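You operate a simulated robot arm through the tools that you are given. There is no shell and no other tool. Be economical: measure what you need, move in short steps, check, and stop when the job is done.

You are at the controls of a simulated two-armed robot. One attempt, no reset.

Task
Pick up the box that says "pipe clamps" from the top of the teal-legged table with one hand, pass it to the other hand and put it on the blue rubber mat.
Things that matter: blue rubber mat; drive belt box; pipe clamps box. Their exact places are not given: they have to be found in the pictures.

Only the result counts: the job must be done as asked and must still hold three seconds after the hand-in. Knocking over, shifting, dropping, spilling or breaking anything else fails it.

Robot
Two 7-joint arms with two-finger grippers on one trunk, on a base that drives. Base frame: it is fixed to the floor where the robot stands at the start and does not move with it; the origin is under the middle of the robot, x ahead of it, y to its left, z up. Lengths are in m, angles in rad, forces in N, time in s.
The left shoulder is at the start at [0.108, 0.162, 0.898], the right one opposite. With the tool pointing down near the work surface each hand reaches from about 0.32 to 0.8 m from the robot's upright axis, wherever it stands, measured 20 degrees to its own side. Places, roughly: blue rubber mat [1, -3.5, 0.8]. Payload 2.45 kg a hand.
Tool frame (each hand has its own): the origin (TCP) lies between the finger pads and is the grasp point; the fingertips stand 0.026 m ahead of it; z points along the fingers, y is the line along which they close. Largest opening 0.096 m; the body of the gripper starts 0.069 m behind the TCP.
Orientation is that of the tool frame in the base frame, as a unit quaternion [w, x, y, z]. With the fingers straight down and closing along the base's y, the tool's x points along the base's -x, its y along +y and its z along -z.

Tools
- The arms move only by the tool nudge_tool. It takes "left_increments", "right_increments" or both (then of equal length, played together; a hand with none holds still); each is one flat list of numbers, 7 for each row, row after row: the finger opening in m, from 0 to 0.096, then the shift along the tool's x, y, z in m, then the turn, a rotation vector about the tool's x, y, z in rad. In form: [claw, tx, ty, tz, rx, ry, rz, claw, tx, ty, tz, rx, ry, rz, ...]. A call has 1 to 8 rows; each row shifts and turns the commanded pose from where the row before left it, along the tool's axes as they then stand. A row lasts 0.2 s, in which the tool goes at most 0.05 m and 0.15 rad; a call with a longer step from one row to the next is refused whole, and so is a gripper value outside its range. A pose out of reach is approached as far as the arm can. The call stops where the force on the tool passes 40 N (or 10 N more than at its start, if that is more) or the arm is blocked; 0.2 s more then pass. Each finger halts on what it meets, pressing with about 33 N; the grip force reading is that of the motor and also rises with nothing between the fingers. The clock runs only during rows and for 0.2 s after the last one: add rows that do not move to give the fingers time. It gives the time, the measured TCP pose, the force on the tool (base axes), the opening and the grip force at its end, in the units of the frame above (readings bear some noise), with the torque about the TCP (base axes, N m) and any sound that the robot's microphone picked up, and new pictures: "show" is both (left out), scene, wrist or none (wrist: the cameras of the hands that moved).
- Cameras (640 x 400 px; columns grow to the right, rows downward): "scene" is now at [0.3052, 0.0028, 1.3246]; the picture's right is [0.26, -0.97, -0.00], its down [-0.88, -0.24, -0.41] and it looks along [0.40, 0.11, -0.91] (base axes); focal length 258 px, centre (320, 200). "left" rides on the left gripper at [0.082, -0.003, -0.098] in its tool frame; the picture's right is [0.04, 1.00, 0.00], its down [-0.73, 0.03, -0.68] and it looks along [-0.68, 0.03, 0.73] (tool axes); focal length 256 px, centre (320, 200). "right" rides on the right gripper at [0.082, 0.003, -0.098] in its tool frame; the picture's right is [-0.04, 1.00, 0.00], its down [-0.73, -0.03, -0.68] and it looks along [-0.68, -0.03, 0.73] (tool axes); focal length 256 px, centre (320, 200).
- move_column(by): slides the trunk up (or, below 0, down) by that many m; the arms and the scene camera ride with it, the base frame stays. It gives what a move gives, with no picture.
- base_move(legs): drives the robot by 1 to 6 legs, each [ahead, left, turn to the left] in m, m and rad, along the robot's own axes; the way and the turn of a leg run together, so that a leg with both is an arc; at most 1.5 m and 3.142 rad a leg. The arms and the cameras ride along, it lands a little off, and it stops where it bumps. It gives what a move gives, and a new picture of the scene camera.
- aim_head(pan, tilt): turns the head with the scene camera to pan (to the left, within 2.094 rad either way) and tilt (down, from -0.506 to 1.204), counted from straight ahead of the robot. It gives what a move gives, and a new picture of the scene camera.
- locate(camera, pixels): for up to 12 pixels [column, row] of the newest picture of that camera ("zoom" is the newest enlarged one), the place [x, y, z] in the base frame of the surface seen there, good to about 0.002 m, but the place of the scene camera against the robot may be out by one fixed shift of up to 0.025 m in any direction. No time passes.
- zoom(camera, box): a new picture of the part [left, top, right, bottom] of that camera's present view, enlarged. No time passes.
- job_done(): hands the job in; it is judged then, once.

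Go step by step. Measure first, check grasps and placings, and put right what went wrong. The budget is 80 turns and 260 pictures, counting those below and the enlarged ones. Unless the task says otherwise, let go and move clear before handing in, and close with one line.

The tools are called by a JSON object that holds its "api" and its "payload". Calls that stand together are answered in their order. nudge_tool: Moves the arms, as the interface text tells. Its arguments: {"type":"object","properties":{"left_increments":{"type":"array","items":{"type":"number"}},"right_increments":{"type":"array","items":{"type":"number"}},"show":{"type":"string","enum":["both","scene","wrist","none"]}},"required":[]} The other tools are called the same way: move_column (by) slides the trunk up or down; base_move (legs) drives the base; aim_head (pan, tilt) turns the head that bears the scene camera; locate (camera, pixels) gives the place of the surface under pixels of a picture; zoom (camera, box) takes an enlarged picture of a part of a camera's view; job_done () hands the job in.

At the start:

```text
time_s: 0.0
left_tcp_pos: [0.3858, 0.2378, 1.0138]
left_tcp_rot: [0.0, 0.0, 1.0, -0.001]
left_contact_force: [0.2, -0.7, -0.4]
left_wrist_torque: [-0.03, 0.04, -0.05]
left_grip_width: 0.0958
left_grip_force: 0.1
right_tcp_pos: [0.3551, -0.1417, 1.0375]
right_tcp_rot: [-0.001, 0.0, 1.0, 0.0]
right_contact_force: [0.3, 1.1, 0.1]
right_wrist_torque: [-0.03, 0.04, -0.01]
right_grip_width: 0.0961
right_grip_force: 0.0
trunk travel left (down, up): [-0.075, 0.492]
robot x, y, heading: [-0.0004, 0.0017, 0.003]
head pan, tilt: [0.262, 1.141]
```

scene: 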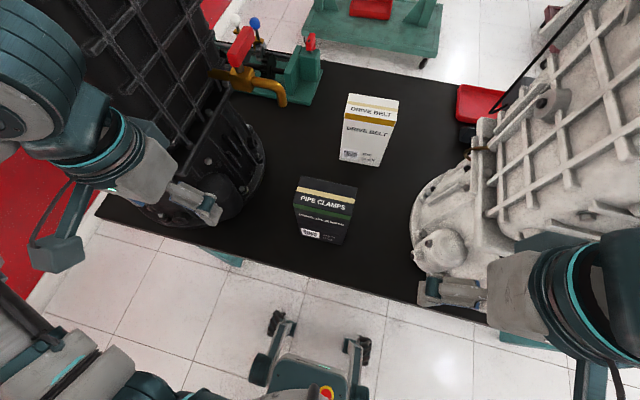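
right: 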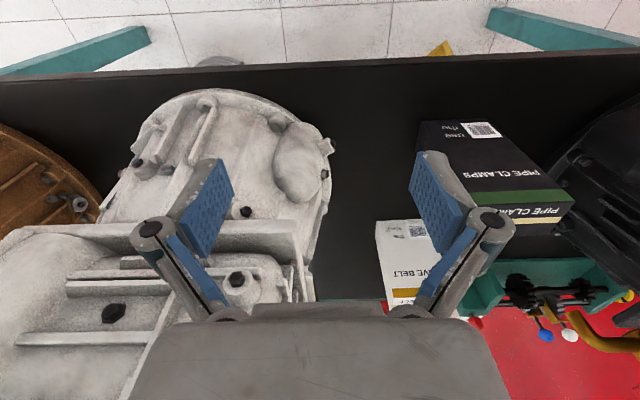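
left: 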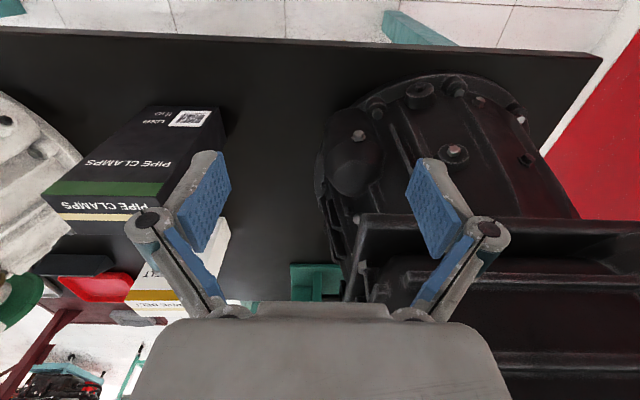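

The pipe clamps box stands at scene px (325,210), between the dark and white housings. I'll measure its corners and its surroundings.

{"api": "locate", "payload": {"camera": "scene", "pixels": [[299, 180], [355, 187], [352, 198], [297, 192], [296, 234], [340, 243], [326, 184], [322, 238], [270, 220], [380, 230], [265, 160], [415, 220]]}}

{"api": "zoom", "payload": {"camera": "scene", "box": [220, 80, 460, 280]}}

{"api": "locate", "payload": {"camera": "left", "pixels": [[148, 107], [226, 110], [60, 195], [130, 210], [180, 170], [225, 133], [320, 190], [60, 212], [128, 222], [250, 180], [80, 155], [340, 160]]}}

{"api": "locate", "payload": {"camera": "right", "pixels": [[422, 123], [498, 123], [470, 192], [572, 202], [558, 222], [490, 160], [380, 225], [330, 160], [480, 232], [420, 250], [540, 130]]}}

```text
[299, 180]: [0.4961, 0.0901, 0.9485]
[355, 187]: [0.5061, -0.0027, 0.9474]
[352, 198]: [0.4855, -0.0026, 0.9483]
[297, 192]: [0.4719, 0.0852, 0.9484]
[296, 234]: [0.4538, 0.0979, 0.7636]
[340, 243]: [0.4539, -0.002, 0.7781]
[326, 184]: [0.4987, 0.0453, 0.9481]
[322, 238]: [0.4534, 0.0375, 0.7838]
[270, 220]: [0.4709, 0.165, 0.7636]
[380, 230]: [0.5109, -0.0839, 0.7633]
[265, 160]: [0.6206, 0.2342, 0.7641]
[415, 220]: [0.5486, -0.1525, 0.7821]
```

```text
2.00 times, centred on (340, 180) of scene
```

zoom: 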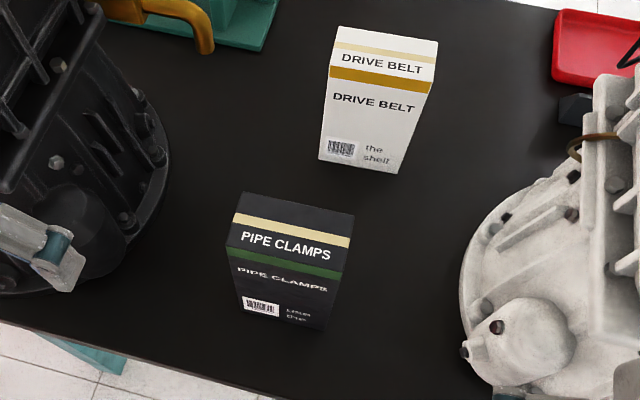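

```text
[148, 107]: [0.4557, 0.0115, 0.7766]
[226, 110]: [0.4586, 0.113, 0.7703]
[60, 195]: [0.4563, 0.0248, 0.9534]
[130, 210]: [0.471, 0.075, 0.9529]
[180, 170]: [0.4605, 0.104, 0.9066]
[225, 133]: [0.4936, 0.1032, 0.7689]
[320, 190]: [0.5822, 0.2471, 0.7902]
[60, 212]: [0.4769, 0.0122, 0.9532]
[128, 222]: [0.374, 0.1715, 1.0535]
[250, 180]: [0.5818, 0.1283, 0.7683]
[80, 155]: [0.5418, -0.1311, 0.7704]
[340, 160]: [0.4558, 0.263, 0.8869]
```

```text
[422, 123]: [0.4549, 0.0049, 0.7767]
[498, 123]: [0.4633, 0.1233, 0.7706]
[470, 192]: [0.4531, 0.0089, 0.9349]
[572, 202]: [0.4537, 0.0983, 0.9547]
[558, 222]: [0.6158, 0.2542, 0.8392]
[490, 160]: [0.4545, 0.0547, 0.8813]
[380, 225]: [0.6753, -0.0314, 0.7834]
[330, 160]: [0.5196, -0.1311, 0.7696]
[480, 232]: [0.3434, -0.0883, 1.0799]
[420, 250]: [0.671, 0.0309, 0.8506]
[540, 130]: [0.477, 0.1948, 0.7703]
```

Front face at x≈0.455 and about 0.095 wide in y, so it has to be gripped along its depth (x). I'll measure the depth precisely.

{"api": "locate", "payload": {"camera": "zoom", "pixels": [[248, 196], [350, 216], [343, 266], [230, 244], [299, 206], [286, 255], [332, 130], [400, 165], [340, 30], [434, 43], [330, 66], [428, 84]]}}

{"api": "aim_head", "payload": {"pan": -1.3, "tilt": 0.3}}

```text
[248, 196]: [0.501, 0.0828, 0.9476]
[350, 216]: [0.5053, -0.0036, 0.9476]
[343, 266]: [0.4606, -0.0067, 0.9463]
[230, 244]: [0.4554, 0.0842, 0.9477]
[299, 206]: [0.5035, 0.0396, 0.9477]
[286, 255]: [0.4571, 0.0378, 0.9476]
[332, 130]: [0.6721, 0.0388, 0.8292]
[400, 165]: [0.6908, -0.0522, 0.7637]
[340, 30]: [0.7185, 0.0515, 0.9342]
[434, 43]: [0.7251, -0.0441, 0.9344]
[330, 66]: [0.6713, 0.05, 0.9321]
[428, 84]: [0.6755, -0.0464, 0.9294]
```

```text
time_s: 1.6
left_tcp_pos: [0.3809, 0.238, 1.0167]
left_tcp_rot: [0.003, 0.0, 1.0, 0.0]
left_contact_force: [0.4, 0.3, 0.4]
left_wrist_torque: [-0.01, 0.01, -0.02]
left_grip_width: 0.0959
left_grip_force: 0.2
right_tcp_pos: [0.3506, -0.1432, 1.0391]
right_tcp_rot: [0.002, 0.0, 1.0, 0.0]
right_contact_force: [-0.1, -0.5, -0.1]
right_wrist_torque: [-0.03, -0.02, 0.0]
right_grip_width: 0.0959
right_grip_force: 0.1
trunk travel left (down, up): [-0.075, 0.492]
robot x, y, heading: [-0.0009, -0.003, -0.001]
head pan, tilt: [-1.3, 0.3]
```

scene: 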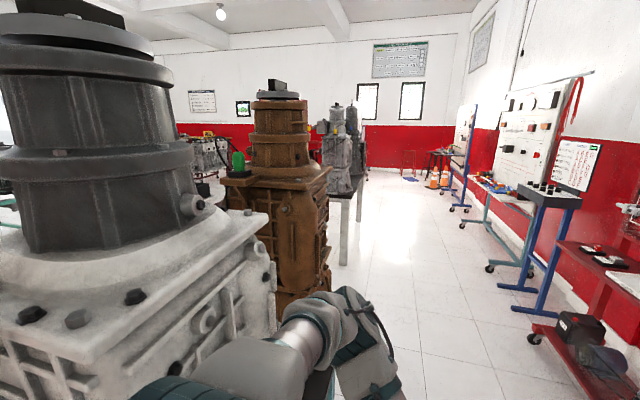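

Box is about 0.052 deep, 0.093 wide and 0.183 tall. Next I'll zoom on the area towards [1,-3.5] to find the mat.

{"api": "zoom", "payload": {"camera": "scene", "box": [180, 80, 420, 230]}}

{"api": "locate", "payload": {"camera": "scene", "pixels": [[348, 215], [343, 180], [240, 200], [300, 280], [262, 90], [100, 40], [360, 200], [440, 180], [500, 200], [400, 260], [240, 170]]}}

{"api": "aim_head", "payload": {"pan": 0.0, "tilt": 0.6}}

```text
2.67 times, centred on (300, 155) of scene
```

zoom: 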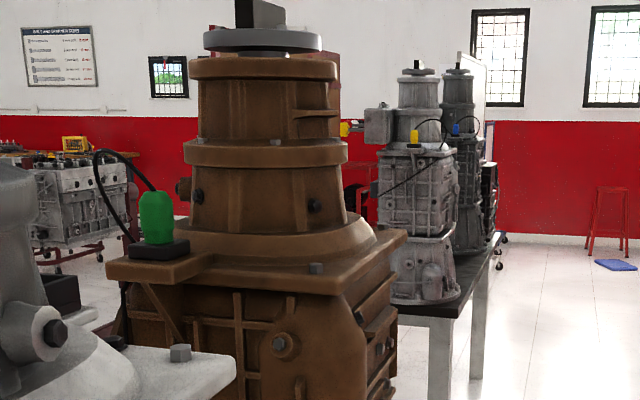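

```text
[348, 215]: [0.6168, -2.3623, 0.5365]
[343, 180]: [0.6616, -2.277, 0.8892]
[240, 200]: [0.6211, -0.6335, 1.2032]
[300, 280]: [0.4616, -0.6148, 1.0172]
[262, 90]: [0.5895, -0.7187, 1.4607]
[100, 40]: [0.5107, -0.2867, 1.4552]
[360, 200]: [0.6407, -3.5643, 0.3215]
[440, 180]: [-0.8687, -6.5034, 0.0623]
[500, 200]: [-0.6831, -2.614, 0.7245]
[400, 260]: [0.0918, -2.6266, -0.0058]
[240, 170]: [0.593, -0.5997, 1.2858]
```

```text
time_s: 3.1
left_tcp_pos: [0.3817, 0.2382, 1.0164]
left_tcp_rot: [0.002, 0.0, 1.0, 0.0]
left_contact_force: [-0.2, 0.0, 0.0]
left_wrist_torque: [0.02, 0.01, -0.01]
left_grip_width: 0.0959
left_grip_force: 0.1
right_tcp_pos: [0.3515, -0.1442, 1.0382]
right_tcp_rot: [0.001, 0.0, 1.0, 0.0]
right_contact_force: [-0.3, 1.0, 0.5]
right_wrist_torque: [0.0, 0.01, -0.02]
right_grip_width: 0.096
right_grip_force: 0.0
trunk travel left (down, up): [-0.075, 0.492]
robot x, y, heading: [-0.0007, -0.001, -0.004]
head pan, tilt: [0.0, 0.6]
```

scene: 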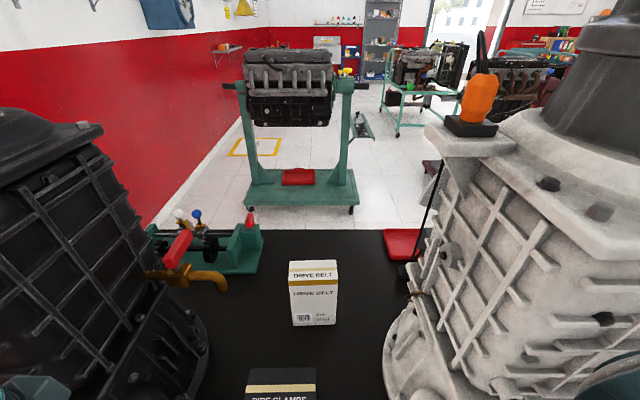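

The mat must be on the far table hidden behind the pumps, so I'll look for it after driving. First I bring the left hand in front of the box, slightly raised, and start turning it so the fingers close along x.

{"api": "nudge_tool", "payload": {"left_increments": [0.096, 0, -0.04, -0.01, 0, 0, 0, 0.096, 0, -0.04, -0.01, 0, 0, 0, 0.096, 0, -0.04, -0.01, 0, 0, 0, 0.096, 0, -0.04, -0.01, 0, 0, 0, 0.096, 0, 0, 0, 0, 0, 0.1428, 0.096, 0, 0, 0, 0, 0, 0.1428, 0.096, 0, 0, 0, 0, 0, 0.1428, 0.096, 0, 0, 0, 0, 0, 0.1428], "show": "none"}}

{"api": "nudge_tool", "payload": {"left_increments": [0.096, 0, 0, 0, 0, 0, 0.1428, 0.096, 0, 0, 0, 0, 0, 0.1428, 0.096, 0, 0, 0, 0, 0, 0.1428, 0.096, 0, 0, 0, 0, 0, 0.1428, 0.096, 0, 0, 0, 0, 0, 0.1428, 0.096, 0, 0, 0, 0, 0, 0.1428, 0.096, 0, 0, 0, 0, 0, 0.1428, 0.096, 0, 0, 0, 0, 0, 0], "show": "wrist"}}

{"api": "aim_head", "payload": {"pan": 0.1, "tilt": 1.1}}

```text
time_s: 4.9
left_tcp_pos: [0.3799, 0.0775, 1.0576]
left_tcp_rot: [0.002, 0.283, 0.959, 0.001]
left_contact_force: [-0.9, 0.2, 0.3]
left_wrist_torque: [-0.01, 0.01, -0.03]
left_grip_width: 0.0958
left_grip_force: 0.0
right_tcp_pos: [0.3517, -0.143, 1.0382]
right_tcp_rot: [0.002, -0.001, 1.0, 0.0]
right_contact_force: [-0.9, -0.1, -1.2]
right_wrist_torque: [0.03, 0.01, -0.01]
right_grip_width: 0.096
right_grip_force: 0.0
trunk travel left (down, up): [-0.075, 0.492]
robot x, y, heading: [0.0003, 0.001, -0.004]
head pan, tilt: [0.0, 0.6]
```

```text
time_s: 6.7
left_tcp_pos: [0.3805, 0.0782, 1.0574]
left_tcp_rot: [0.001, 0.707, 0.707, 0.001]
left_contact_force: [-0.4, 0.4, 0.6]
left_wrist_torque: [0.02, 0.02, 0.02]
left_grip_width: 0.0959
left_grip_force: 0.0
right_tcp_pos: [0.3501, -0.1433, 1.0386]
right_tcp_rot: [0.002, -0.001, 1.0, 0.0]
right_contact_force: [0.5, 0.3, -0.3]
right_wrist_torque: [0.01, 0.04, 0.01]
right_grip_width: 0.096
right_grip_force: 0.0
trunk travel left (down, up): [-0.075, 0.492]
robot x, y, heading: [0.0028, -0.0009, -0.002]
head pan, tilt: [0.0, 0.6]
```

left: 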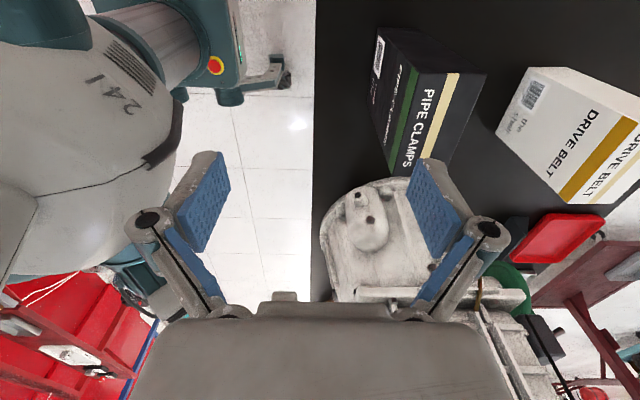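

```text
time_s: 7.6
left_tcp_pos: [0.3807, 0.0774, 1.0575]
left_tcp_rot: [0.002, 0.707, 0.707, 0.002]
left_contact_force: [0.1, 0.1, 0.5]
left_wrist_torque: [0.01, 0.02, 0.02]
left_grip_width: 0.096
left_grip_force: 0.0
right_tcp_pos: [0.3508, -0.1434, 1.0389]
right_tcp_rot: [0.002, 0.0, 1.0, 0.0]
right_contact_force: [-0.1, 0.8, -0.1]
right_wrist_torque: [0.01, 0.0, 0.0]
right_grip_width: 0.0961
right_grip_force: 0.0
trunk travel left (down, up): [-0.075, 0.492]
robot x, y, heading: [-0.0001, -0.0016, 0.001]
head pan, tilt: [0.099, 1.1]
```

scene: 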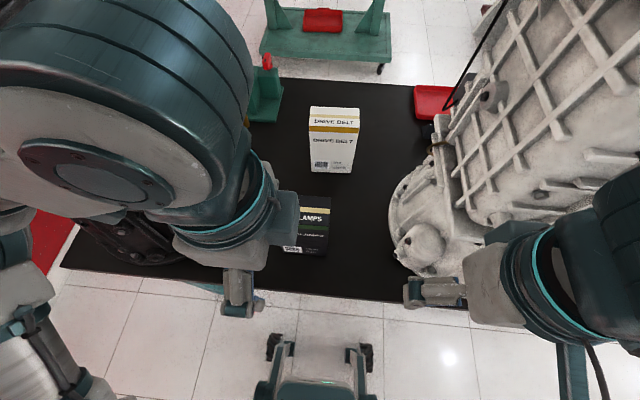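

The turn worked. I'll read the box top from the left wrist view, at px (447,75), (485,75) and the lower corners.

{"api": "locate", "payload": {"camera": "left", "pixels": [[450, 77], [482, 77], [417, 165], [440, 156], [438, 100], [470, 100], [381, 33], [412, 36], [430, 120], [425, 150], [465, 110]]}}

{"api": "zoom", "payload": {"camera": "left", "box": [340, 10, 540, 190]}}

```text
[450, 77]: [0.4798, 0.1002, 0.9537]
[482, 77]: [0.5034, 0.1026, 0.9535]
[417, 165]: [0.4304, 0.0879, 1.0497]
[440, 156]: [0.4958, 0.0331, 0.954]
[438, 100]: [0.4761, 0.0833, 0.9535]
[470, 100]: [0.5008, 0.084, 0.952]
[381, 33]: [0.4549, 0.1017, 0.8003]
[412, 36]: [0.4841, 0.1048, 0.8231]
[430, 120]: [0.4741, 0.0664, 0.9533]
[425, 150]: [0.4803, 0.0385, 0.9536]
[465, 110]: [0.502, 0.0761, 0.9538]
```

```text
2.22 times, centred on (440, 100) of left
```

zoom: 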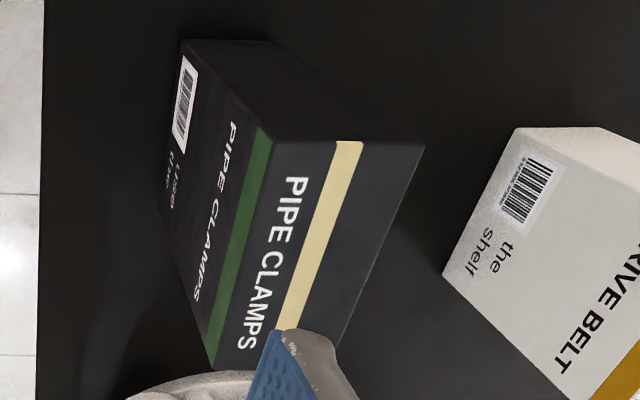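

Refining the front and rear edges of the top face from the zoomed picture.

{"api": "locate", "payload": {"camera": "zoom", "pixels": [[276, 146], [420, 149], [246, 250], [375, 250], [218, 366], [340, 325], [266, 180], [405, 180]]}}

```text
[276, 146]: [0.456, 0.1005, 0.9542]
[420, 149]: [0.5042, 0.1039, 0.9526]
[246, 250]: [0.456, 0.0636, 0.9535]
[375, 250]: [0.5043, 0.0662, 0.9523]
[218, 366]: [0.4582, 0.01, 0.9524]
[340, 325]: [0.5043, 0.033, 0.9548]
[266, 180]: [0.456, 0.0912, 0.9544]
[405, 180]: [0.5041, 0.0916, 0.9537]
```

Box x 0.455–0.506, y 0.008–0.104, top z 0.953. I move over it, to x=0.480, y=0.065, and lower part of the way.

{"api": "nudge_tool", "payload": {"left_increments": [0.096, -0.006, 0.033, 0, 0, 0, 0, 0.096, -0.006, 0.033, 0, 0, 0, 0, 0.096, 0, 0.0335, 0, 0, 0, 0, 0.096, 0, 0, 0.03, 0, 0, 0, 0.096, 0, 0, 0.03, 0, 0, 0, 0.096, 0, 0, 0, 0, 0, 0], "show": "wrist"}}

```text
time_s: 9.0
left_tcp_pos: [0.4698, 0.0604, 1.0034]
left_tcp_rot: [0.003, 0.707, 0.707, 0.008]
left_contact_force: [0.2, 0.4, -0.6]
left_wrist_torque: [-0.02, 0.03, 0.02]
left_grip_width: 0.0958
left_grip_force: 0.0
right_tcp_pos: [0.3418, -0.1483, 1.0412]
right_tcp_rot: [0.006, 0.0, 1.0, 0.003]
right_contact_force: [-0.6, -0.1, -0.1]
right_wrist_torque: [0.0, 0.04, -0.02]
right_grip_width: 0.0961
right_grip_force: 0.1
trunk travel left (down, up): [-0.075, 0.492]
robot x, y, heading: [0.001, -0.0004, -0.004]
head pan, tilt: [0.099, 1.1]
```

left: 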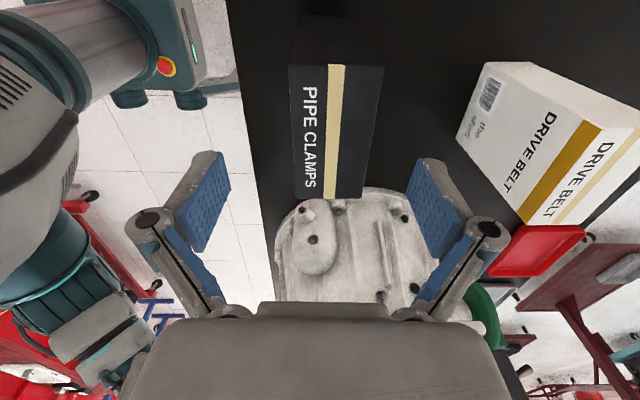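

The measured TCP is 10 mm short in x (the trunk sags a bit). I check the box against this pose.

{"api": "locate", "payload": {"camera": "left", "pixels": [[293, 70], [378, 72], [296, 120], [372, 120], [298, 180], [365, 180], [297, 193]]}}

{"api": "nudge_tool", "payload": {"left_increments": [0.096, 0.005, 0.01, 0.01, 0, 0, 0, 0.096, 0, 0, 0, 0, 0, 0], "show": "wrist"}}

```text
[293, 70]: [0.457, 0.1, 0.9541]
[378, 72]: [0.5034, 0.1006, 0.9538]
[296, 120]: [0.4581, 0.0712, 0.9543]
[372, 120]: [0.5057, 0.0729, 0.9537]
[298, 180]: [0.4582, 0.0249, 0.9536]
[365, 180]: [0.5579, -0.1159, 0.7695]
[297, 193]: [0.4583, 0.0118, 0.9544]
```

```text
time_s: 9.6
left_tcp_pos: [0.477, 0.0619, 0.9974]
left_tcp_rot: [0.005, 0.708, 0.706, 0.012]
left_contact_force: [0.4, -0.6, 0.2]
left_wrist_torque: [-0.01, 0.04, -0.01]
left_grip_width: 0.0959
left_grip_force: 0.1
right_tcp_pos: [0.3395, -0.152, 1.041]
right_tcp_rot: [0.007, 0.0, 1.0, 0.004]
right_contact_force: [0.5, 0.6, -0.2]
right_wrist_torque: [-0.03, 0.0, -0.01]
right_grip_width: 0.0961
right_grip_force: 0.1
trunk travel left (down, up): [-0.075, 0.492]
robot x, y, heading: [0.0035, -0.0005, 0.001]
head pan, tilt: [0.099, 1.1]
```

left: 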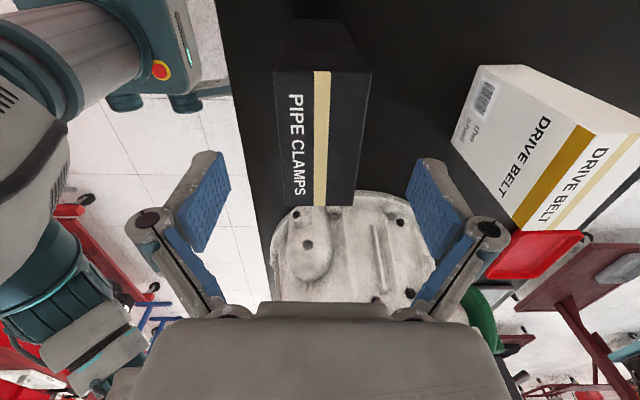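

Centred over the box with about 20 mm on each side. I lower 0.074 to put the TCP about 30 mm below the box top.

{"api": "nudge_tool", "payload": {"left_increments": [0.096, 0.001, 0.002, 0.025, 0, 0, 0, 0.096, 0.001, 0.002, 0.025, 0, 0, 0, 0.096, 0, 0.001, 0.024, 0, 0, 0, 0.096, 0, 0, 0, 0, 0, 0, 0.096, 0, 0, 0, 0, 0, 0], "show": "both"}}

```text
time_s: 11.0
left_tcp_pos: [0.4841, 0.0679, 0.9309]
left_tcp_rot: [0.015, 0.708, 0.706, 0.016]
left_contact_force: [-0.2, 0.0, -0.9]
left_wrist_torque: [0.01, 0.05, -0.04]
left_grip_width: 0.0961
left_grip_force: 0.1
right_tcp_pos: [0.3408, -0.1478, 1.0387]
right_tcp_rot: [0.004, -0.001, 1.0, 0.002]
right_contact_force: [-0.2, -1.5, 0.9]
right_wrist_torque: [0.12, 0.0, -0.01]
right_grip_width: 0.0959
right_grip_force: 0.1
trunk travel left (down, up): [-0.075, 0.492]
robot x, y, heading: [-0.0074, -0.0059, 0.008]
head pan, tilt: [0.099, 1.1]
stopped in row 5 (left hand): the arm was blocked; the commanded pose is now the measured one
```

scene: 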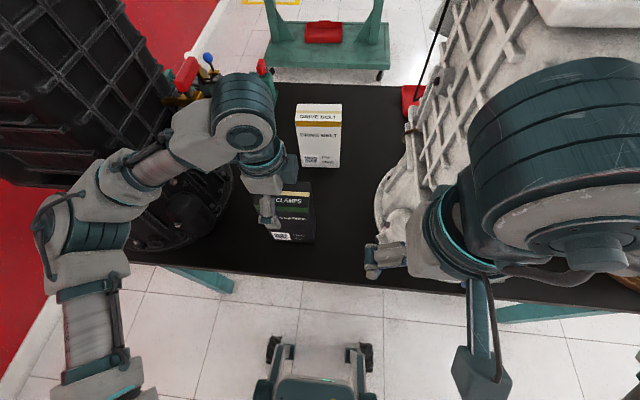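
left: 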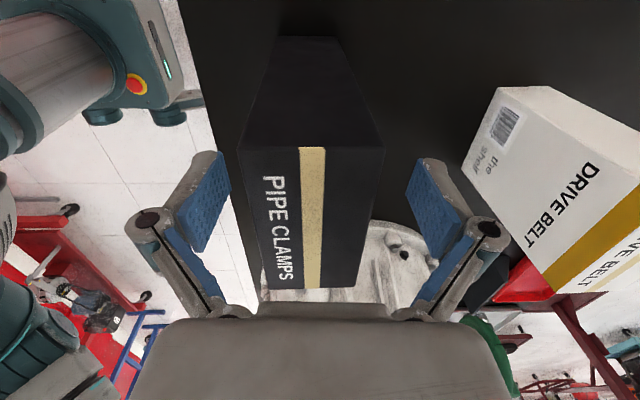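

The arm was reported blocked with a negligible tool force, and the TCP is at z=0.931. I look for a link touching something.

{"api": "zoom", "payload": {"camera": "scene", "box": [20, 50, 340, 250]}}

{"api": "locate", "payload": {"camera": "scene", "pixels": [[245, 125], [190, 120], [140, 172], [110, 150], [100, 200], [170, 85], [155, 110], [205, 145], [225, 165], [215, 100], [210, 70], [185, 70]]}}

```text
2.00 times, centred on (180, 150) of scene
```

zoom: 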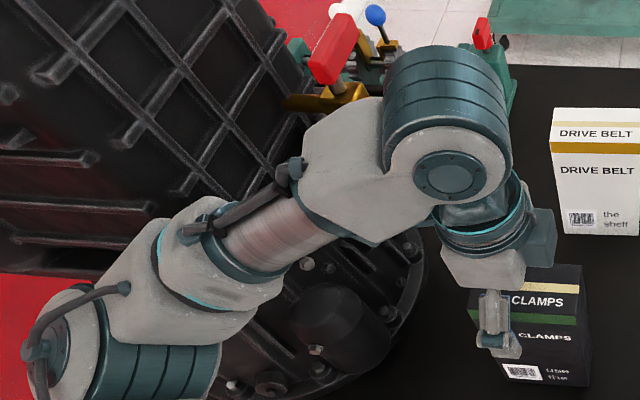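

```text
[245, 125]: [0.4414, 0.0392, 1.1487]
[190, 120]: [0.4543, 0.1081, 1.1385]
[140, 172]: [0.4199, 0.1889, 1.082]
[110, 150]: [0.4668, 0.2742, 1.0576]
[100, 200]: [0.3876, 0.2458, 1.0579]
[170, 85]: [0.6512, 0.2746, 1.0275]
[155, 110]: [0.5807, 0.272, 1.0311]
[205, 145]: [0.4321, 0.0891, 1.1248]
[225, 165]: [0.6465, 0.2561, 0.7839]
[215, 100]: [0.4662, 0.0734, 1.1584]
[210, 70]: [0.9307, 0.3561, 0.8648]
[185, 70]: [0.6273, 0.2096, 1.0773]
```

A forearm link is probably brushing the dark housing. The TCP is 22 mm below the box top, which is enough depth, so I grip here without going lower.

{"api": "nudge_tool", "payload": {"left_increments": [0.07, 0, -0.003, 0, 0, 0, 0, 0.04, 0, 0, 0, 0, 0, 0, 0.03, 0, 0, 0, 0, 0, 0, 0.03, 0, 0, 0, 0, 0, 0], "show": "both"}}

```text
time_s: 12.0
left_tcp_pos: [0.4806, 0.0676, 0.9309]
left_tcp_rot: [0.015, 0.713, 0.701, 0.017]
left_contact_force: [-7.6, -1.4, 26.4]
left_wrist_torque: [-0.07, 1.08, 0.27]
left_grip_width: 0.0533
left_grip_force: 33.3
right_tcp_pos: [0.3426, -0.1411, 1.0396]
right_tcp_rot: [0.007, 0.0, 1.0, -0.001]
right_contact_force: [-0.2, -0.4, 0.0]
right_wrist_torque: [0.0, -0.02, -0.01]
right_grip_width: 0.0959
right_grip_force: 0.0
trunk travel left (down, up): [-0.075, 0.492]
robot x, y, heading: [-0.0055, 0.0024, 0.007]
head pan, tilt: [0.099, 1.1]
```

scene: 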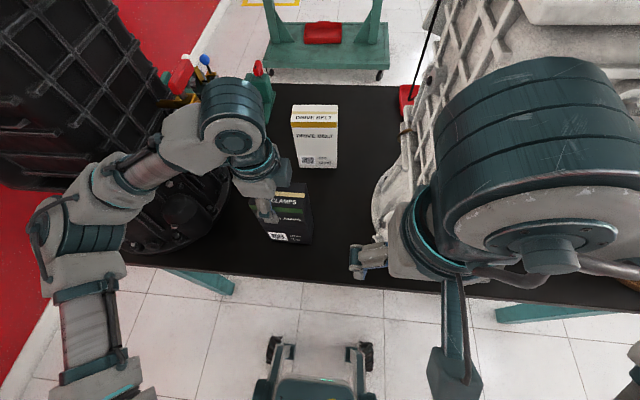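
left: 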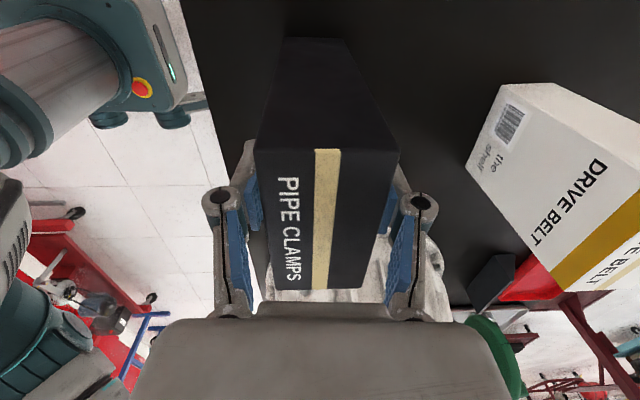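

Gripped at 0.053 opening with 33 N. I lift a few cm with the column, then check.

{"api": "move_column", "payload": {"by": 0.04}}

{"api": "nudge_tool", "payload": {"left_increments": [0.03, 0, 0, 0, 0, 0, 0], "show": "both"}}

```text
time_s: 12.9
left_tcp_pos: [0.4775, 0.0769, 0.955]
left_tcp_rot: [0.005, 0.713, 0.701, 0.01]
left_contact_force: [0.4, -0.1, -4.0]
left_wrist_torque: [0.07, 0.03, -0.04]
left_grip_width: 0.0521
left_grip_force: 32.8
right_tcp_pos: [0.3412, -0.1329, 1.0777]
right_tcp_rot: [0.004, -0.001, 1.0, -0.003]
right_contact_force: [-0.2, 0.2, 0.4]
right_wrist_torque: [0.03, 0.03, 0.02]
right_grip_width: 0.0961
right_grip_force: 0.0
trunk travel left (down, up): [-0.115, 0.452]
robot x, y, heading: [-0.0072, 0.0038, 0.01]
head pan, tilt: [0.099, 1.1]
```

```text
time_s: 13.5
left_tcp_pos: [0.4779, 0.0803, 0.9568]
left_tcp_rot: [0.012, 0.722, 0.692, 0.005]
left_contact_force: [0.3, 0.4, -2.7]
left_wrist_torque: [0.03, 0.05, -0.01]
left_grip_width: 0.0521
left_grip_force: 32.7
right_tcp_pos: [0.3409, -0.1196, 1.0832]
right_tcp_rot: [0.006, 0.003, 1.0, -0.013]
right_contact_force: [0.0, -1.0, 0.2]
right_wrist_torque: [0.12, -0.03, 0.01]
right_grip_width: 0.0961
right_grip_force: 0.0
trunk travel left (down, up): [-0.115, 0.452]
robot x, y, heading: [-0.0072, -0.0048, -0.002]
head pan, tilt: [0.099, 1.1]
stopped in row 1 (left hand): the arm was blocked; the commanded pose is now the measured one
```

scene: 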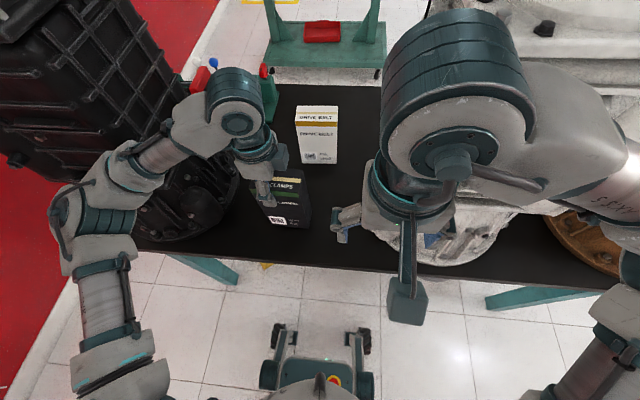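
left: 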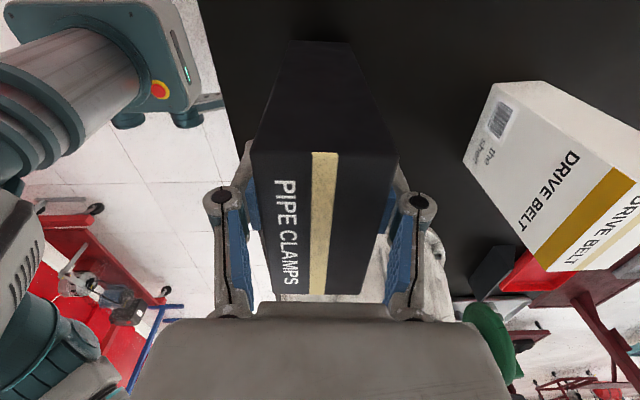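

The box is held and raised about 25 mm (load ≈3 N), but the arms are crowding the housings. I back the base straight off the table, where I have free room.

{"api": "base_move", "payload": {"legs": [[-0.3, 0, 0]]}}

```text
time_s: 15.5
left_tcp_pos: [0.1994, 0.122, 0.9421]
left_tcp_rot: [0.015, 0.715, 0.699, -0.015]
left_contact_force: [0.2, 0.5, -2.5]
left_wrist_torque: [0.01, -0.03, 0.03]
left_grip_width: 0.0518
left_grip_force: 33.6
right_tcp_pos: [0.0625, -0.081, 1.0776]
right_tcp_rot: [-0.005, 0.002, 1.0, -0.029]
right_contact_force: [-0.5, 1.4, 0.4]
right_wrist_torque: [-0.06, -0.06, -0.04]
right_grip_width: 0.0962
right_grip_force: 0.0
trunk travel left (down, up): [-0.115, 0.452]
robot x, y, heading: [-0.3013, 0.0059, -0.002]
head pan, tilt: [0.099, 1.1]
```

scene: 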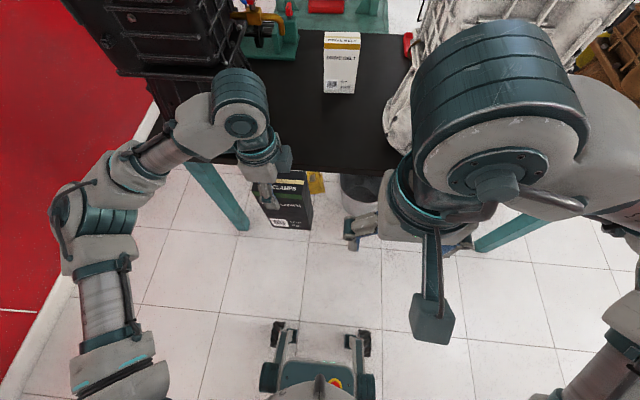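

The box is clear of the table and hangs in the left hand, and the drive belt box still stands. Now I turn the right hand to close along x (−90° about its z) and tilt it toward the box.

{"api": "nudge_tool", "payload": {"right_increments": [0.096, -0.04, -0.04, 0, 0, 0, 0, 0.096, -0.04, -0.04, 0, 0, 0, 0, 0.096, 0, 0, 0, 0, 0, -0.1428, 0.096, 0, 0, 0, 0, 0, -0.1428, 0.096, 0, 0, 0, 0, 0, -0.1428, 0.096, 0, 0, 0, 0, 0, -0.1428, 0.096, 0, 0, 0, 0, 0, -0.1428, 0.096, 0, 0, 0, 0, 0, -0.1428], "show": "none"}}

{"api": "nudge_tool", "payload": {"right_increments": [0.096, 0, 0, 0, 0, 0, -0.1428, 0.096, 0, 0, 0, 0, 0, -0.1428, 0.096, 0, 0, 0, 0, 0, -0.1428, 0.096, 0, 0, 0, 0, 0, -0.1428, 0.096, 0, 0, 0, 0, 0, -0.1428, 0.096, 0, 0, 0, 0, -0.131, 0, 0.096, 0, 0, 0, 0, -0.131, 0, 0.096, 0, 0, 0, 0, -0.131, 0], "show": "both"}}

```text
refused: row 1 steps farther than a row can; nothing moved
```

```text
time_s: 17.5
left_tcp_pos: [0.1914, 0.1352, 0.9478]
left_tcp_rot: [0.021, 0.715, 0.699, -0.014]
left_contact_force: [-0.7, 0.2, -2.9]
left_wrist_torque: [0.09, -0.02, 0.0]
left_grip_width: 0.0517
left_grip_force: 32.8
right_tcp_pos: [0.0508, -0.0679, 1.0811]
right_tcp_rot: [0.174, -0.348, 0.92, 0.039]
right_contact_force: [0.3, -0.5, -0.3]
right_wrist_torque: [0.05, -0.02, 0.02]
right_grip_width: 0.096
right_grip_force: 0.0
trunk travel left (down, up): [-0.115, 0.452]
robot x, y, heading: [-0.2984, 0.0126, 0.002]
head pan, tilt: [0.099, 1.1]
stopped in row 8 (right hand): the arm was blocked; the commanded pose is now the measured one
```

scene: 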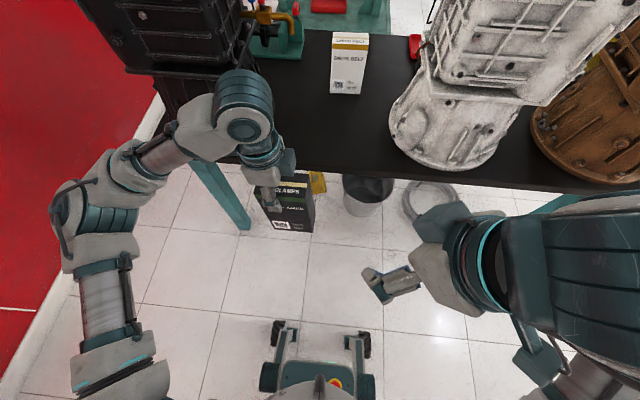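
right: 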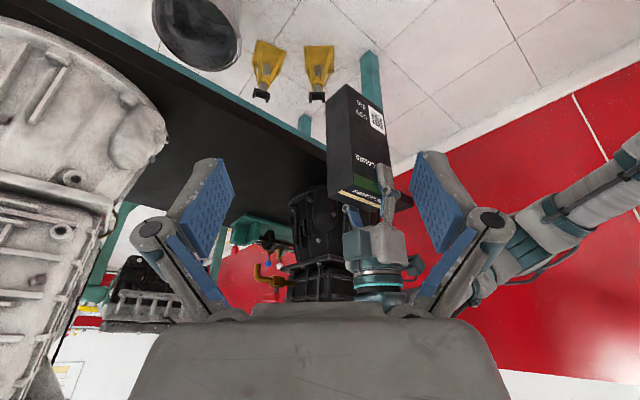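

The first call was refused as over-long, and the second turned the right hand too near the body. I move the right hand ahead and outward and finish its turn about the combined axis.

{"api": "nudge_tool", "payload": {"right_increments": [0.096, -0.002, -0.036, 0.003, 0, 0, 0, 0.096, -0.002, -0.036, 0.003, 0, 0, 0, 0.096, -0.002, -0.036, 0.003, 0, 0, 0, 0.096, -0.002, -0.036, 0.003, 0, 0, 0, 0.096, 0, 0, 0, -0.0722, -0.0607, -0.1003, 0.096, 0, 0, 0, -0.0722, -0.0607, -0.1003, 0.096, 0, 0, 0, -0.0722, -0.0607, -0.1003, 0.096, 0, 0, 0, -0.0722, -0.0607, -0.1003], "show": "both"}}

```text
time_s: 19.3
left_tcp_pos: [0.1922, 0.1187, 0.9467]
left_tcp_rot: [0.016, 0.714, 0.7, -0.009]
left_contact_force: [-0.5, -0.3, -3.9]
left_wrist_torque: [0.08, 0.01, 0.01]
left_grip_width: 0.0519
left_grip_force: 32.8
right_tcp_pos: [0.1563, -0.184, 1.0749]
right_tcp_rot: [0.237, -0.536, 0.789, 0.182]
right_contact_force: [1.0, -0.9, -1.0]
right_wrist_torque: [0.04, 0.04, 0.01]
right_grip_width: 0.096
right_grip_force: 0.1
trunk travel left (down, up): [-0.115, 0.452]
robot x, y, heading: [-0.304, 0.0096, -0.001]
head pan, tilt: [0.099, 1.1]
```

scene: 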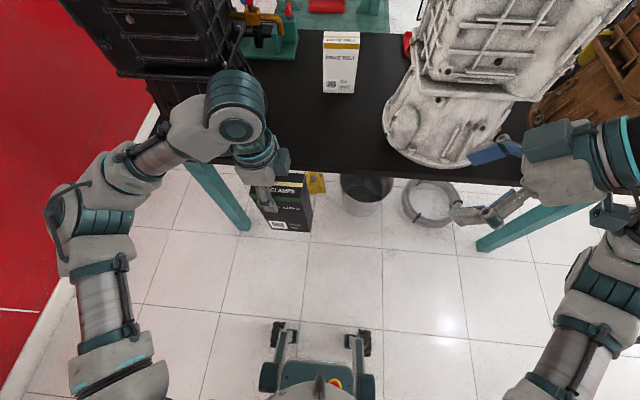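
right: 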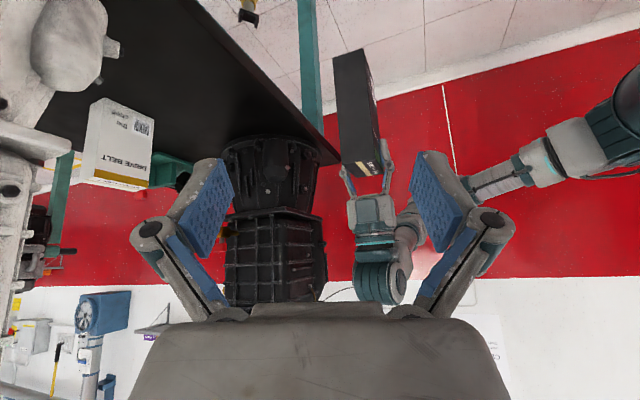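

The right arm is now clear and the box is in its view at px (355,115). I finish the turn and come nearer, stopping short of the box.

{"api": "nudge_tool", "payload": {"right_increments": [0.096, 0, 0, 0, -0.0722, -0.0607, -0.1003, 0.096, 0, 0, 0, -0.0722, -0.0607, -0.1003, 0.096, 0, 0, 0, -0.0722, -0.0607, -0.1003, 0.096, -0.02, -0.012, 0.04, 0, 0, 0, 0.096, -0.02, -0.012, 0.04, 0, 0, 0, 0.096, -0.02, -0.012, 0.04, 0, 0, 0, 0.096, 0, 0, 0, 0, 0, 0], "show": "both"}}

```text
time_s: 20.9
left_tcp_pos: [0.1919, 0.1223, 0.9482]
left_tcp_rot: [0.017, 0.714, 0.7, -0.01]
left_contact_force: [-1.5, -0.9, -3.0]
left_wrist_torque: [0.11, -0.02, -0.04]
left_grip_width: 0.0522
left_grip_force: 32.6
right_tcp_pos: [0.1175, -0.029, 1.0401]
right_tcp_rot: [-0.272, 0.652, -0.652, -0.275]
right_contact_force: [0.3, 0.4, 0.0]
right_wrist_torque: [0.05, 0.01, 0.03]
right_grip_width: 0.096
right_grip_force: 0.0
right hand out of reach, approached as far as the arm can: row 1, 2, 3, 6
trunk travel left (down, up): [-0.115, 0.452]
robot x, y, heading: [-0.3053, 0.0082, 0.003]
head pan, tilt: [0.099, 1.1]
```

scene: 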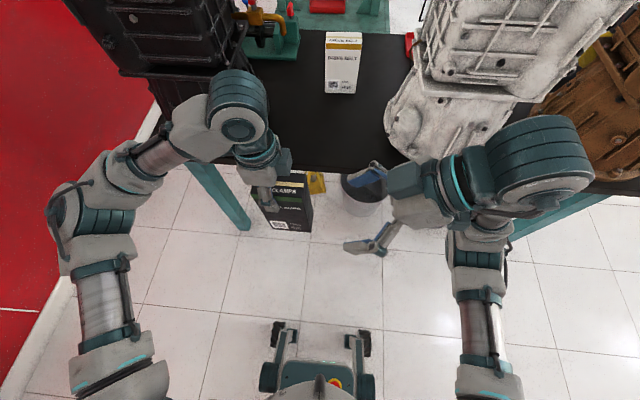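
right: 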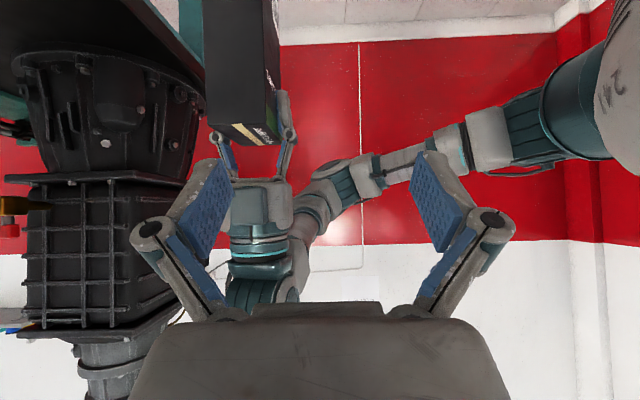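

Orientation is right. I measure the box from the right wrist view.

{"api": "locate", "payload": {"camera": "right", "pixels": [[204, 110], [265, 90], [262, 115], [236, 60], [208, 30], [260, 30], [275, 100], [222, 135], [275, 60], [210, 122], [240, 110]]}}

{"api": "zoom", "payload": {"camera": "right", "box": [160, 0, 360, 160]}}

```text
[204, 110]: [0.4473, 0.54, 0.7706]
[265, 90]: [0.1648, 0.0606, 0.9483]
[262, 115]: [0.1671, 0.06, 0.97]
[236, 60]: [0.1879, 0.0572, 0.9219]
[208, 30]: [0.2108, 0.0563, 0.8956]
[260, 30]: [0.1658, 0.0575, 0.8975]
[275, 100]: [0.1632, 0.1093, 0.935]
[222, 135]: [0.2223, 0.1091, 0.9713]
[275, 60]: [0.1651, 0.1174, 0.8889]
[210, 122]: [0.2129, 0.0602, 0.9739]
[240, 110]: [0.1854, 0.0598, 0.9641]
```

```text
2.50 times, centred on (260, 80) of right
```

zoom: 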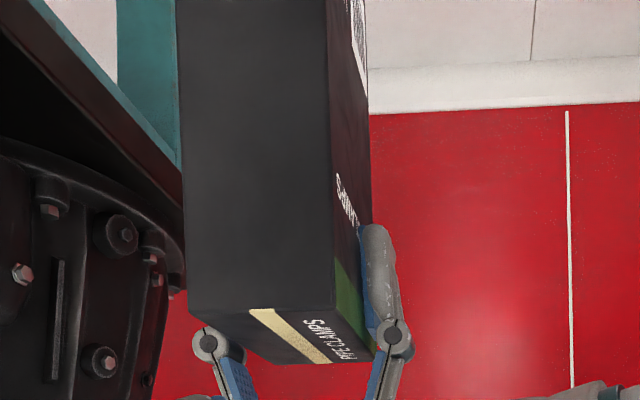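

The box's right face is at y≈0.058, x 0.165–0.214, top 0.971. I line the right hand up, then advance part of the way.

{"api": "nudge_tool", "payload": {"right_increments": [0.096, 0.008, -0.036, 0, 0, 0, 0, 0.096, 0.008, -0.0365, 0, 0, 0, 0, 0.096, 0.007, 0, 0.03, 0, 0, 0, 0.096, 0, 0, 0.03, 0, 0, 0, 0.096, 0, 0, 0.02, 0, 0, 0, 0.096, 0, 0, 0, 0, 0, 0], "show": "both"}}

```text
time_s: 22.3
left_tcp_pos: [0.1919, 0.1431, 0.9456]
left_tcp_rot: [0.022, 0.713, 0.701, -0.015]
left_contact_force: [0.3, 0.0, -3.8]
left_wrist_torque: [0.05, 0.02, -0.05]
left_grip_width: 0.0518
left_grip_force: 33.0
right_tcp_pos: [0.1118, 0.0041, 1.0083]
right_tcp_rot: [0.267, -0.652, 0.655, 0.273]
right_contact_force: [-1.0, 0.7, 0.2]
right_wrist_torque: [0.0, 0.02, -0.01]
right_grip_width: 0.0955
right_grip_force: 0.0
right hand out of reach, approached as far as the arm can: row 1, 2, 3, 4, 5
trunk travel left (down, up): [-0.115, 0.452]
robot x, y, heading: [-0.3026, 0.0152, 0.0]
head pan, tilt: [0.099, 1.1]
```

scene: 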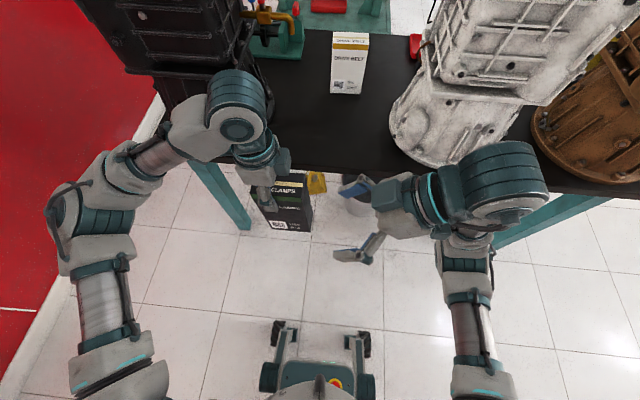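
right: 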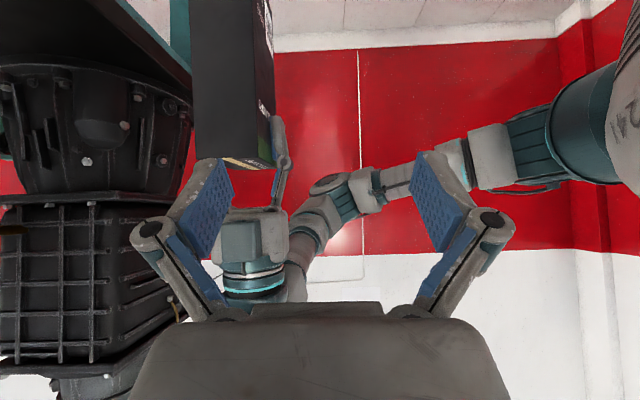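

The right hand can't go farther ahead at this orientation (x≈0.11), so I bring the box back to it with the left hand.

{"api": "nudge_tool", "payload": {"left_increments": [0.03, 0, -0.027, 0, 0, 0, 0, 0.03, 0, -0.027, 0, 0, 0, 0, 0.03, 0, -0.026, 0, 0, 0, 0, 0.03, -0.01, 0, -0.01, 0, 0, 0, 0.03, 0, 0, 0, 0, 0, 0], "show": "none"}}

{"api": "nudge_tool", "payload": {"right_increments": [0.096, 0, 0, 0, 0, 0, 0], "show": "both"}}

```text
time_s: 23.5
left_tcp_pos: [0.1114, 0.1209, 0.958]
left_tcp_rot: [0.019, 0.713, 0.701, -0.012]
left_contact_force: [0.1, -0.1, -3.2]
left_wrist_torque: [0.11, 0.04, 0.02]
left_grip_width: 0.0517
left_grip_force: 33.3
right_tcp_pos: [0.1131, -0.0097, 1.0086]
right_tcp_rot: [0.269, -0.651, 0.654, 0.275]
right_contact_force: [-0.5, 0.2, 0.4]
right_wrist_torque: [0.02, 0.01, 0.01]
right_grip_width: 0.0961
right_grip_force: 0.0
trunk travel left (down, up): [-0.115, 0.452]
robot x, y, heading: [-0.3004, 0.0111, -0.002]
head pan, tilt: [0.099, 1.1]
```

```text
time_s: 23.9
left_tcp_pos: [0.111, 0.1329, 0.9556]
left_tcp_rot: [0.023, 0.713, 0.7, -0.016]
left_contact_force: [-0.5, 0.4, -3.3]
left_wrist_torque: [0.04, 0.02, 0.01]
left_grip_width: 0.0518
left_grip_force: 33.4
right_tcp_pos: [0.1127, 0.0029, 1.0092]
right_tcp_rot: [0.266, -0.653, 0.655, 0.271]
right_contact_force: [-0.4, -0.5, -0.1]
right_wrist_torque: [-0.01, 0.0, -0.04]
right_grip_width: 0.0961
right_grip_force: 0.0
trunk travel left (down, up): [-0.115, 0.452]
robot x, y, heading: [-0.3042, 0.0172, -0.002]
head pan, tilt: [0.099, 1.1]
```

scene: 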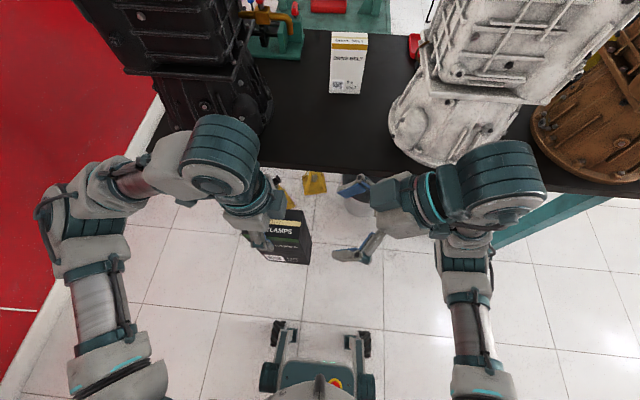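
right: 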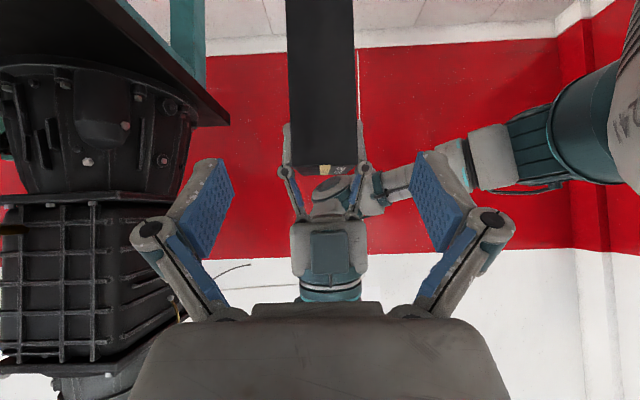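

The box is centred between the right fingers (cols 286–355). I feed it in diagonally with the left hand, right and up, for about three quarters of the way.

{"api": "nudge_tool", "payload": {"left_increments": [0.03, -0.025, 0.001, -0.028, 0, 0, 0, 0.03, -0.025, 0.001, -0.028, 0, 0, 0, 0.03, -0.025, 0, -0.028, 0, 0, 0, 0.03, 0, 0, 0, 0, 0, 0], "show": "none"}}

{"api": "nudge_tool", "payload": {"right_increments": [0.096, 0, 0, 0, 0, 0, 0], "show": "both"}}

```text
time_s: 24.9
left_tcp_pos: [0.1103, 0.0543, 1.0438]
left_tcp_rot: [0.021, 0.714, 0.699, -0.014]
left_contact_force: [-0.1, -0.1, -3.8]
left_wrist_torque: [0.04, -0.01, 0.0]
left_grip_width: 0.0517
left_grip_force: 33.1
right_tcp_pos: [0.1138, -0.0023, 1.0084]
right_tcp_rot: [0.268, -0.651, 0.655, 0.274]
right_contact_force: [0.2, -0.3, -0.7]
right_wrist_torque: [-0.02, 0.04, -0.01]
right_grip_width: 0.0959
right_grip_force: 0.1
trunk travel left (down, up): [-0.115, 0.452]
robot x, y, heading: [-0.3052, 0.0105, -0.002]
head pan, tilt: [0.099, 1.1]
```

```text
time_s: 25.3
left_tcp_pos: [0.1096, 0.0524, 1.043]
left_tcp_rot: [0.02, 0.713, 0.701, -0.013]
left_contact_force: [0.8, 0.1, -3.5]
left_wrist_torque: [0.08, 0.02, -0.01]
left_grip_width: 0.052
left_grip_force: 33.0
right_tcp_pos: [0.1143, -0.0046, 1.0096]
right_tcp_rot: [0.268, -0.651, 0.655, 0.273]
right_contact_force: [0.3, -0.9, -0.5]
right_wrist_torque: [0.01, 0.0, 0.0]
right_grip_width: 0.0958
right_grip_force: 0.1
trunk travel left (down, up): [-0.115, 0.452]
robot x, y, heading: [-0.3025, 0.01, 0.001]
head pan, tilt: [0.099, 1.1]
```

scene: 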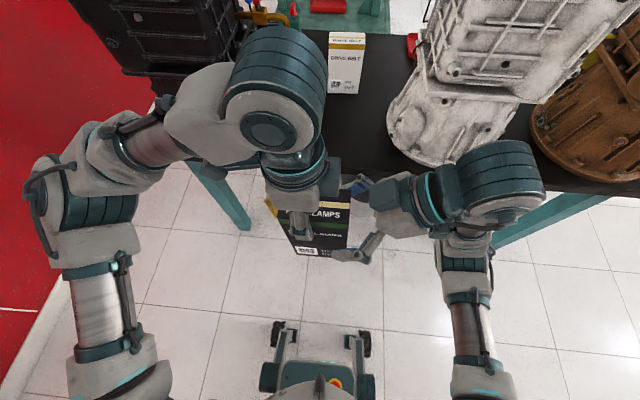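
right: 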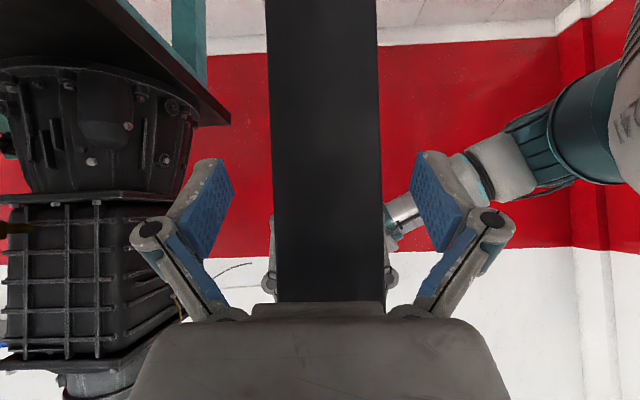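

Aligned; the remaining feed is about −0.024 in y and +0.025 in z. I finish it, then close the right fingers.

{"api": "nudge_tool", "payload": {"left_increments": [0.03, -0.013, 0.002, -0.013, 0, 0, 0, 0.03, -0.012, 0.002, -0.012, 0, 0, 0, 0.03, 0, 0, 0, 0, 0, 0, 0.03, 0, 0, 0, 0, 0, 0], "show": "both"}}

{"api": "zoom", "payload": {"camera": "scene", "box": [220, 130, 440, 280]}}

```text
time_s: 26.3
left_tcp_pos: [0.1149, 0.0331, 1.0695]
left_tcp_rot: [0.018, 0.714, 0.7, -0.013]
left_contact_force: [-5.3, 19.9, -23.3]
left_wrist_torque: [0.75, 0.11, -0.04]
left_grip_width: 0.0517
left_grip_force: 33.3
right_tcp_pos: [0.114, -0.0039, 1.0093]
right_tcp_rot: [0.27, -0.65, 0.655, 0.273]
right_contact_force: [5.5, -19.9, 20.2]
right_wrist_torque: [1.25, 0.19, -0.2]
right_grip_width: 0.0958
right_grip_force: 0.0
trunk travel left (down, up): [-0.115, 0.452]
robot x, y, heading: [-0.2987, 0.0134, 0.003]
head pan, tilt: [0.099, 1.1]
```

scene: 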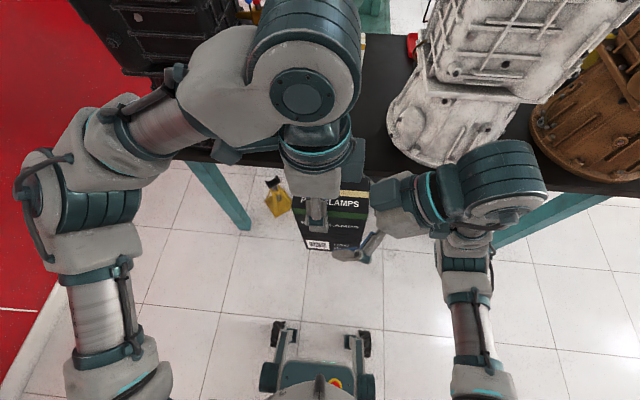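
left: 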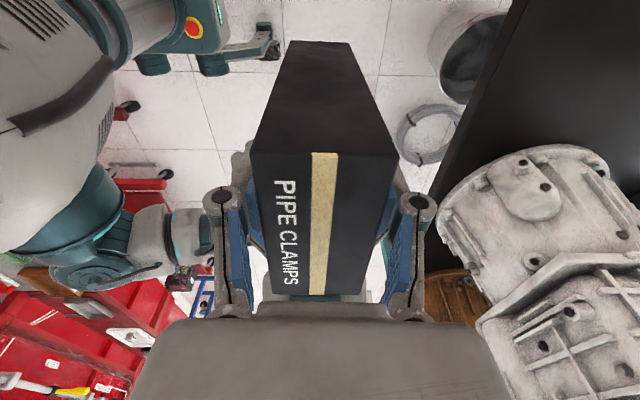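

```text
2.67 times, centred on (330, 205) of scene
```

zoom: 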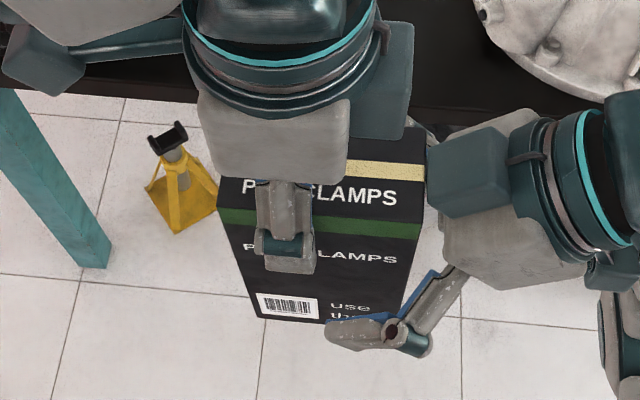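

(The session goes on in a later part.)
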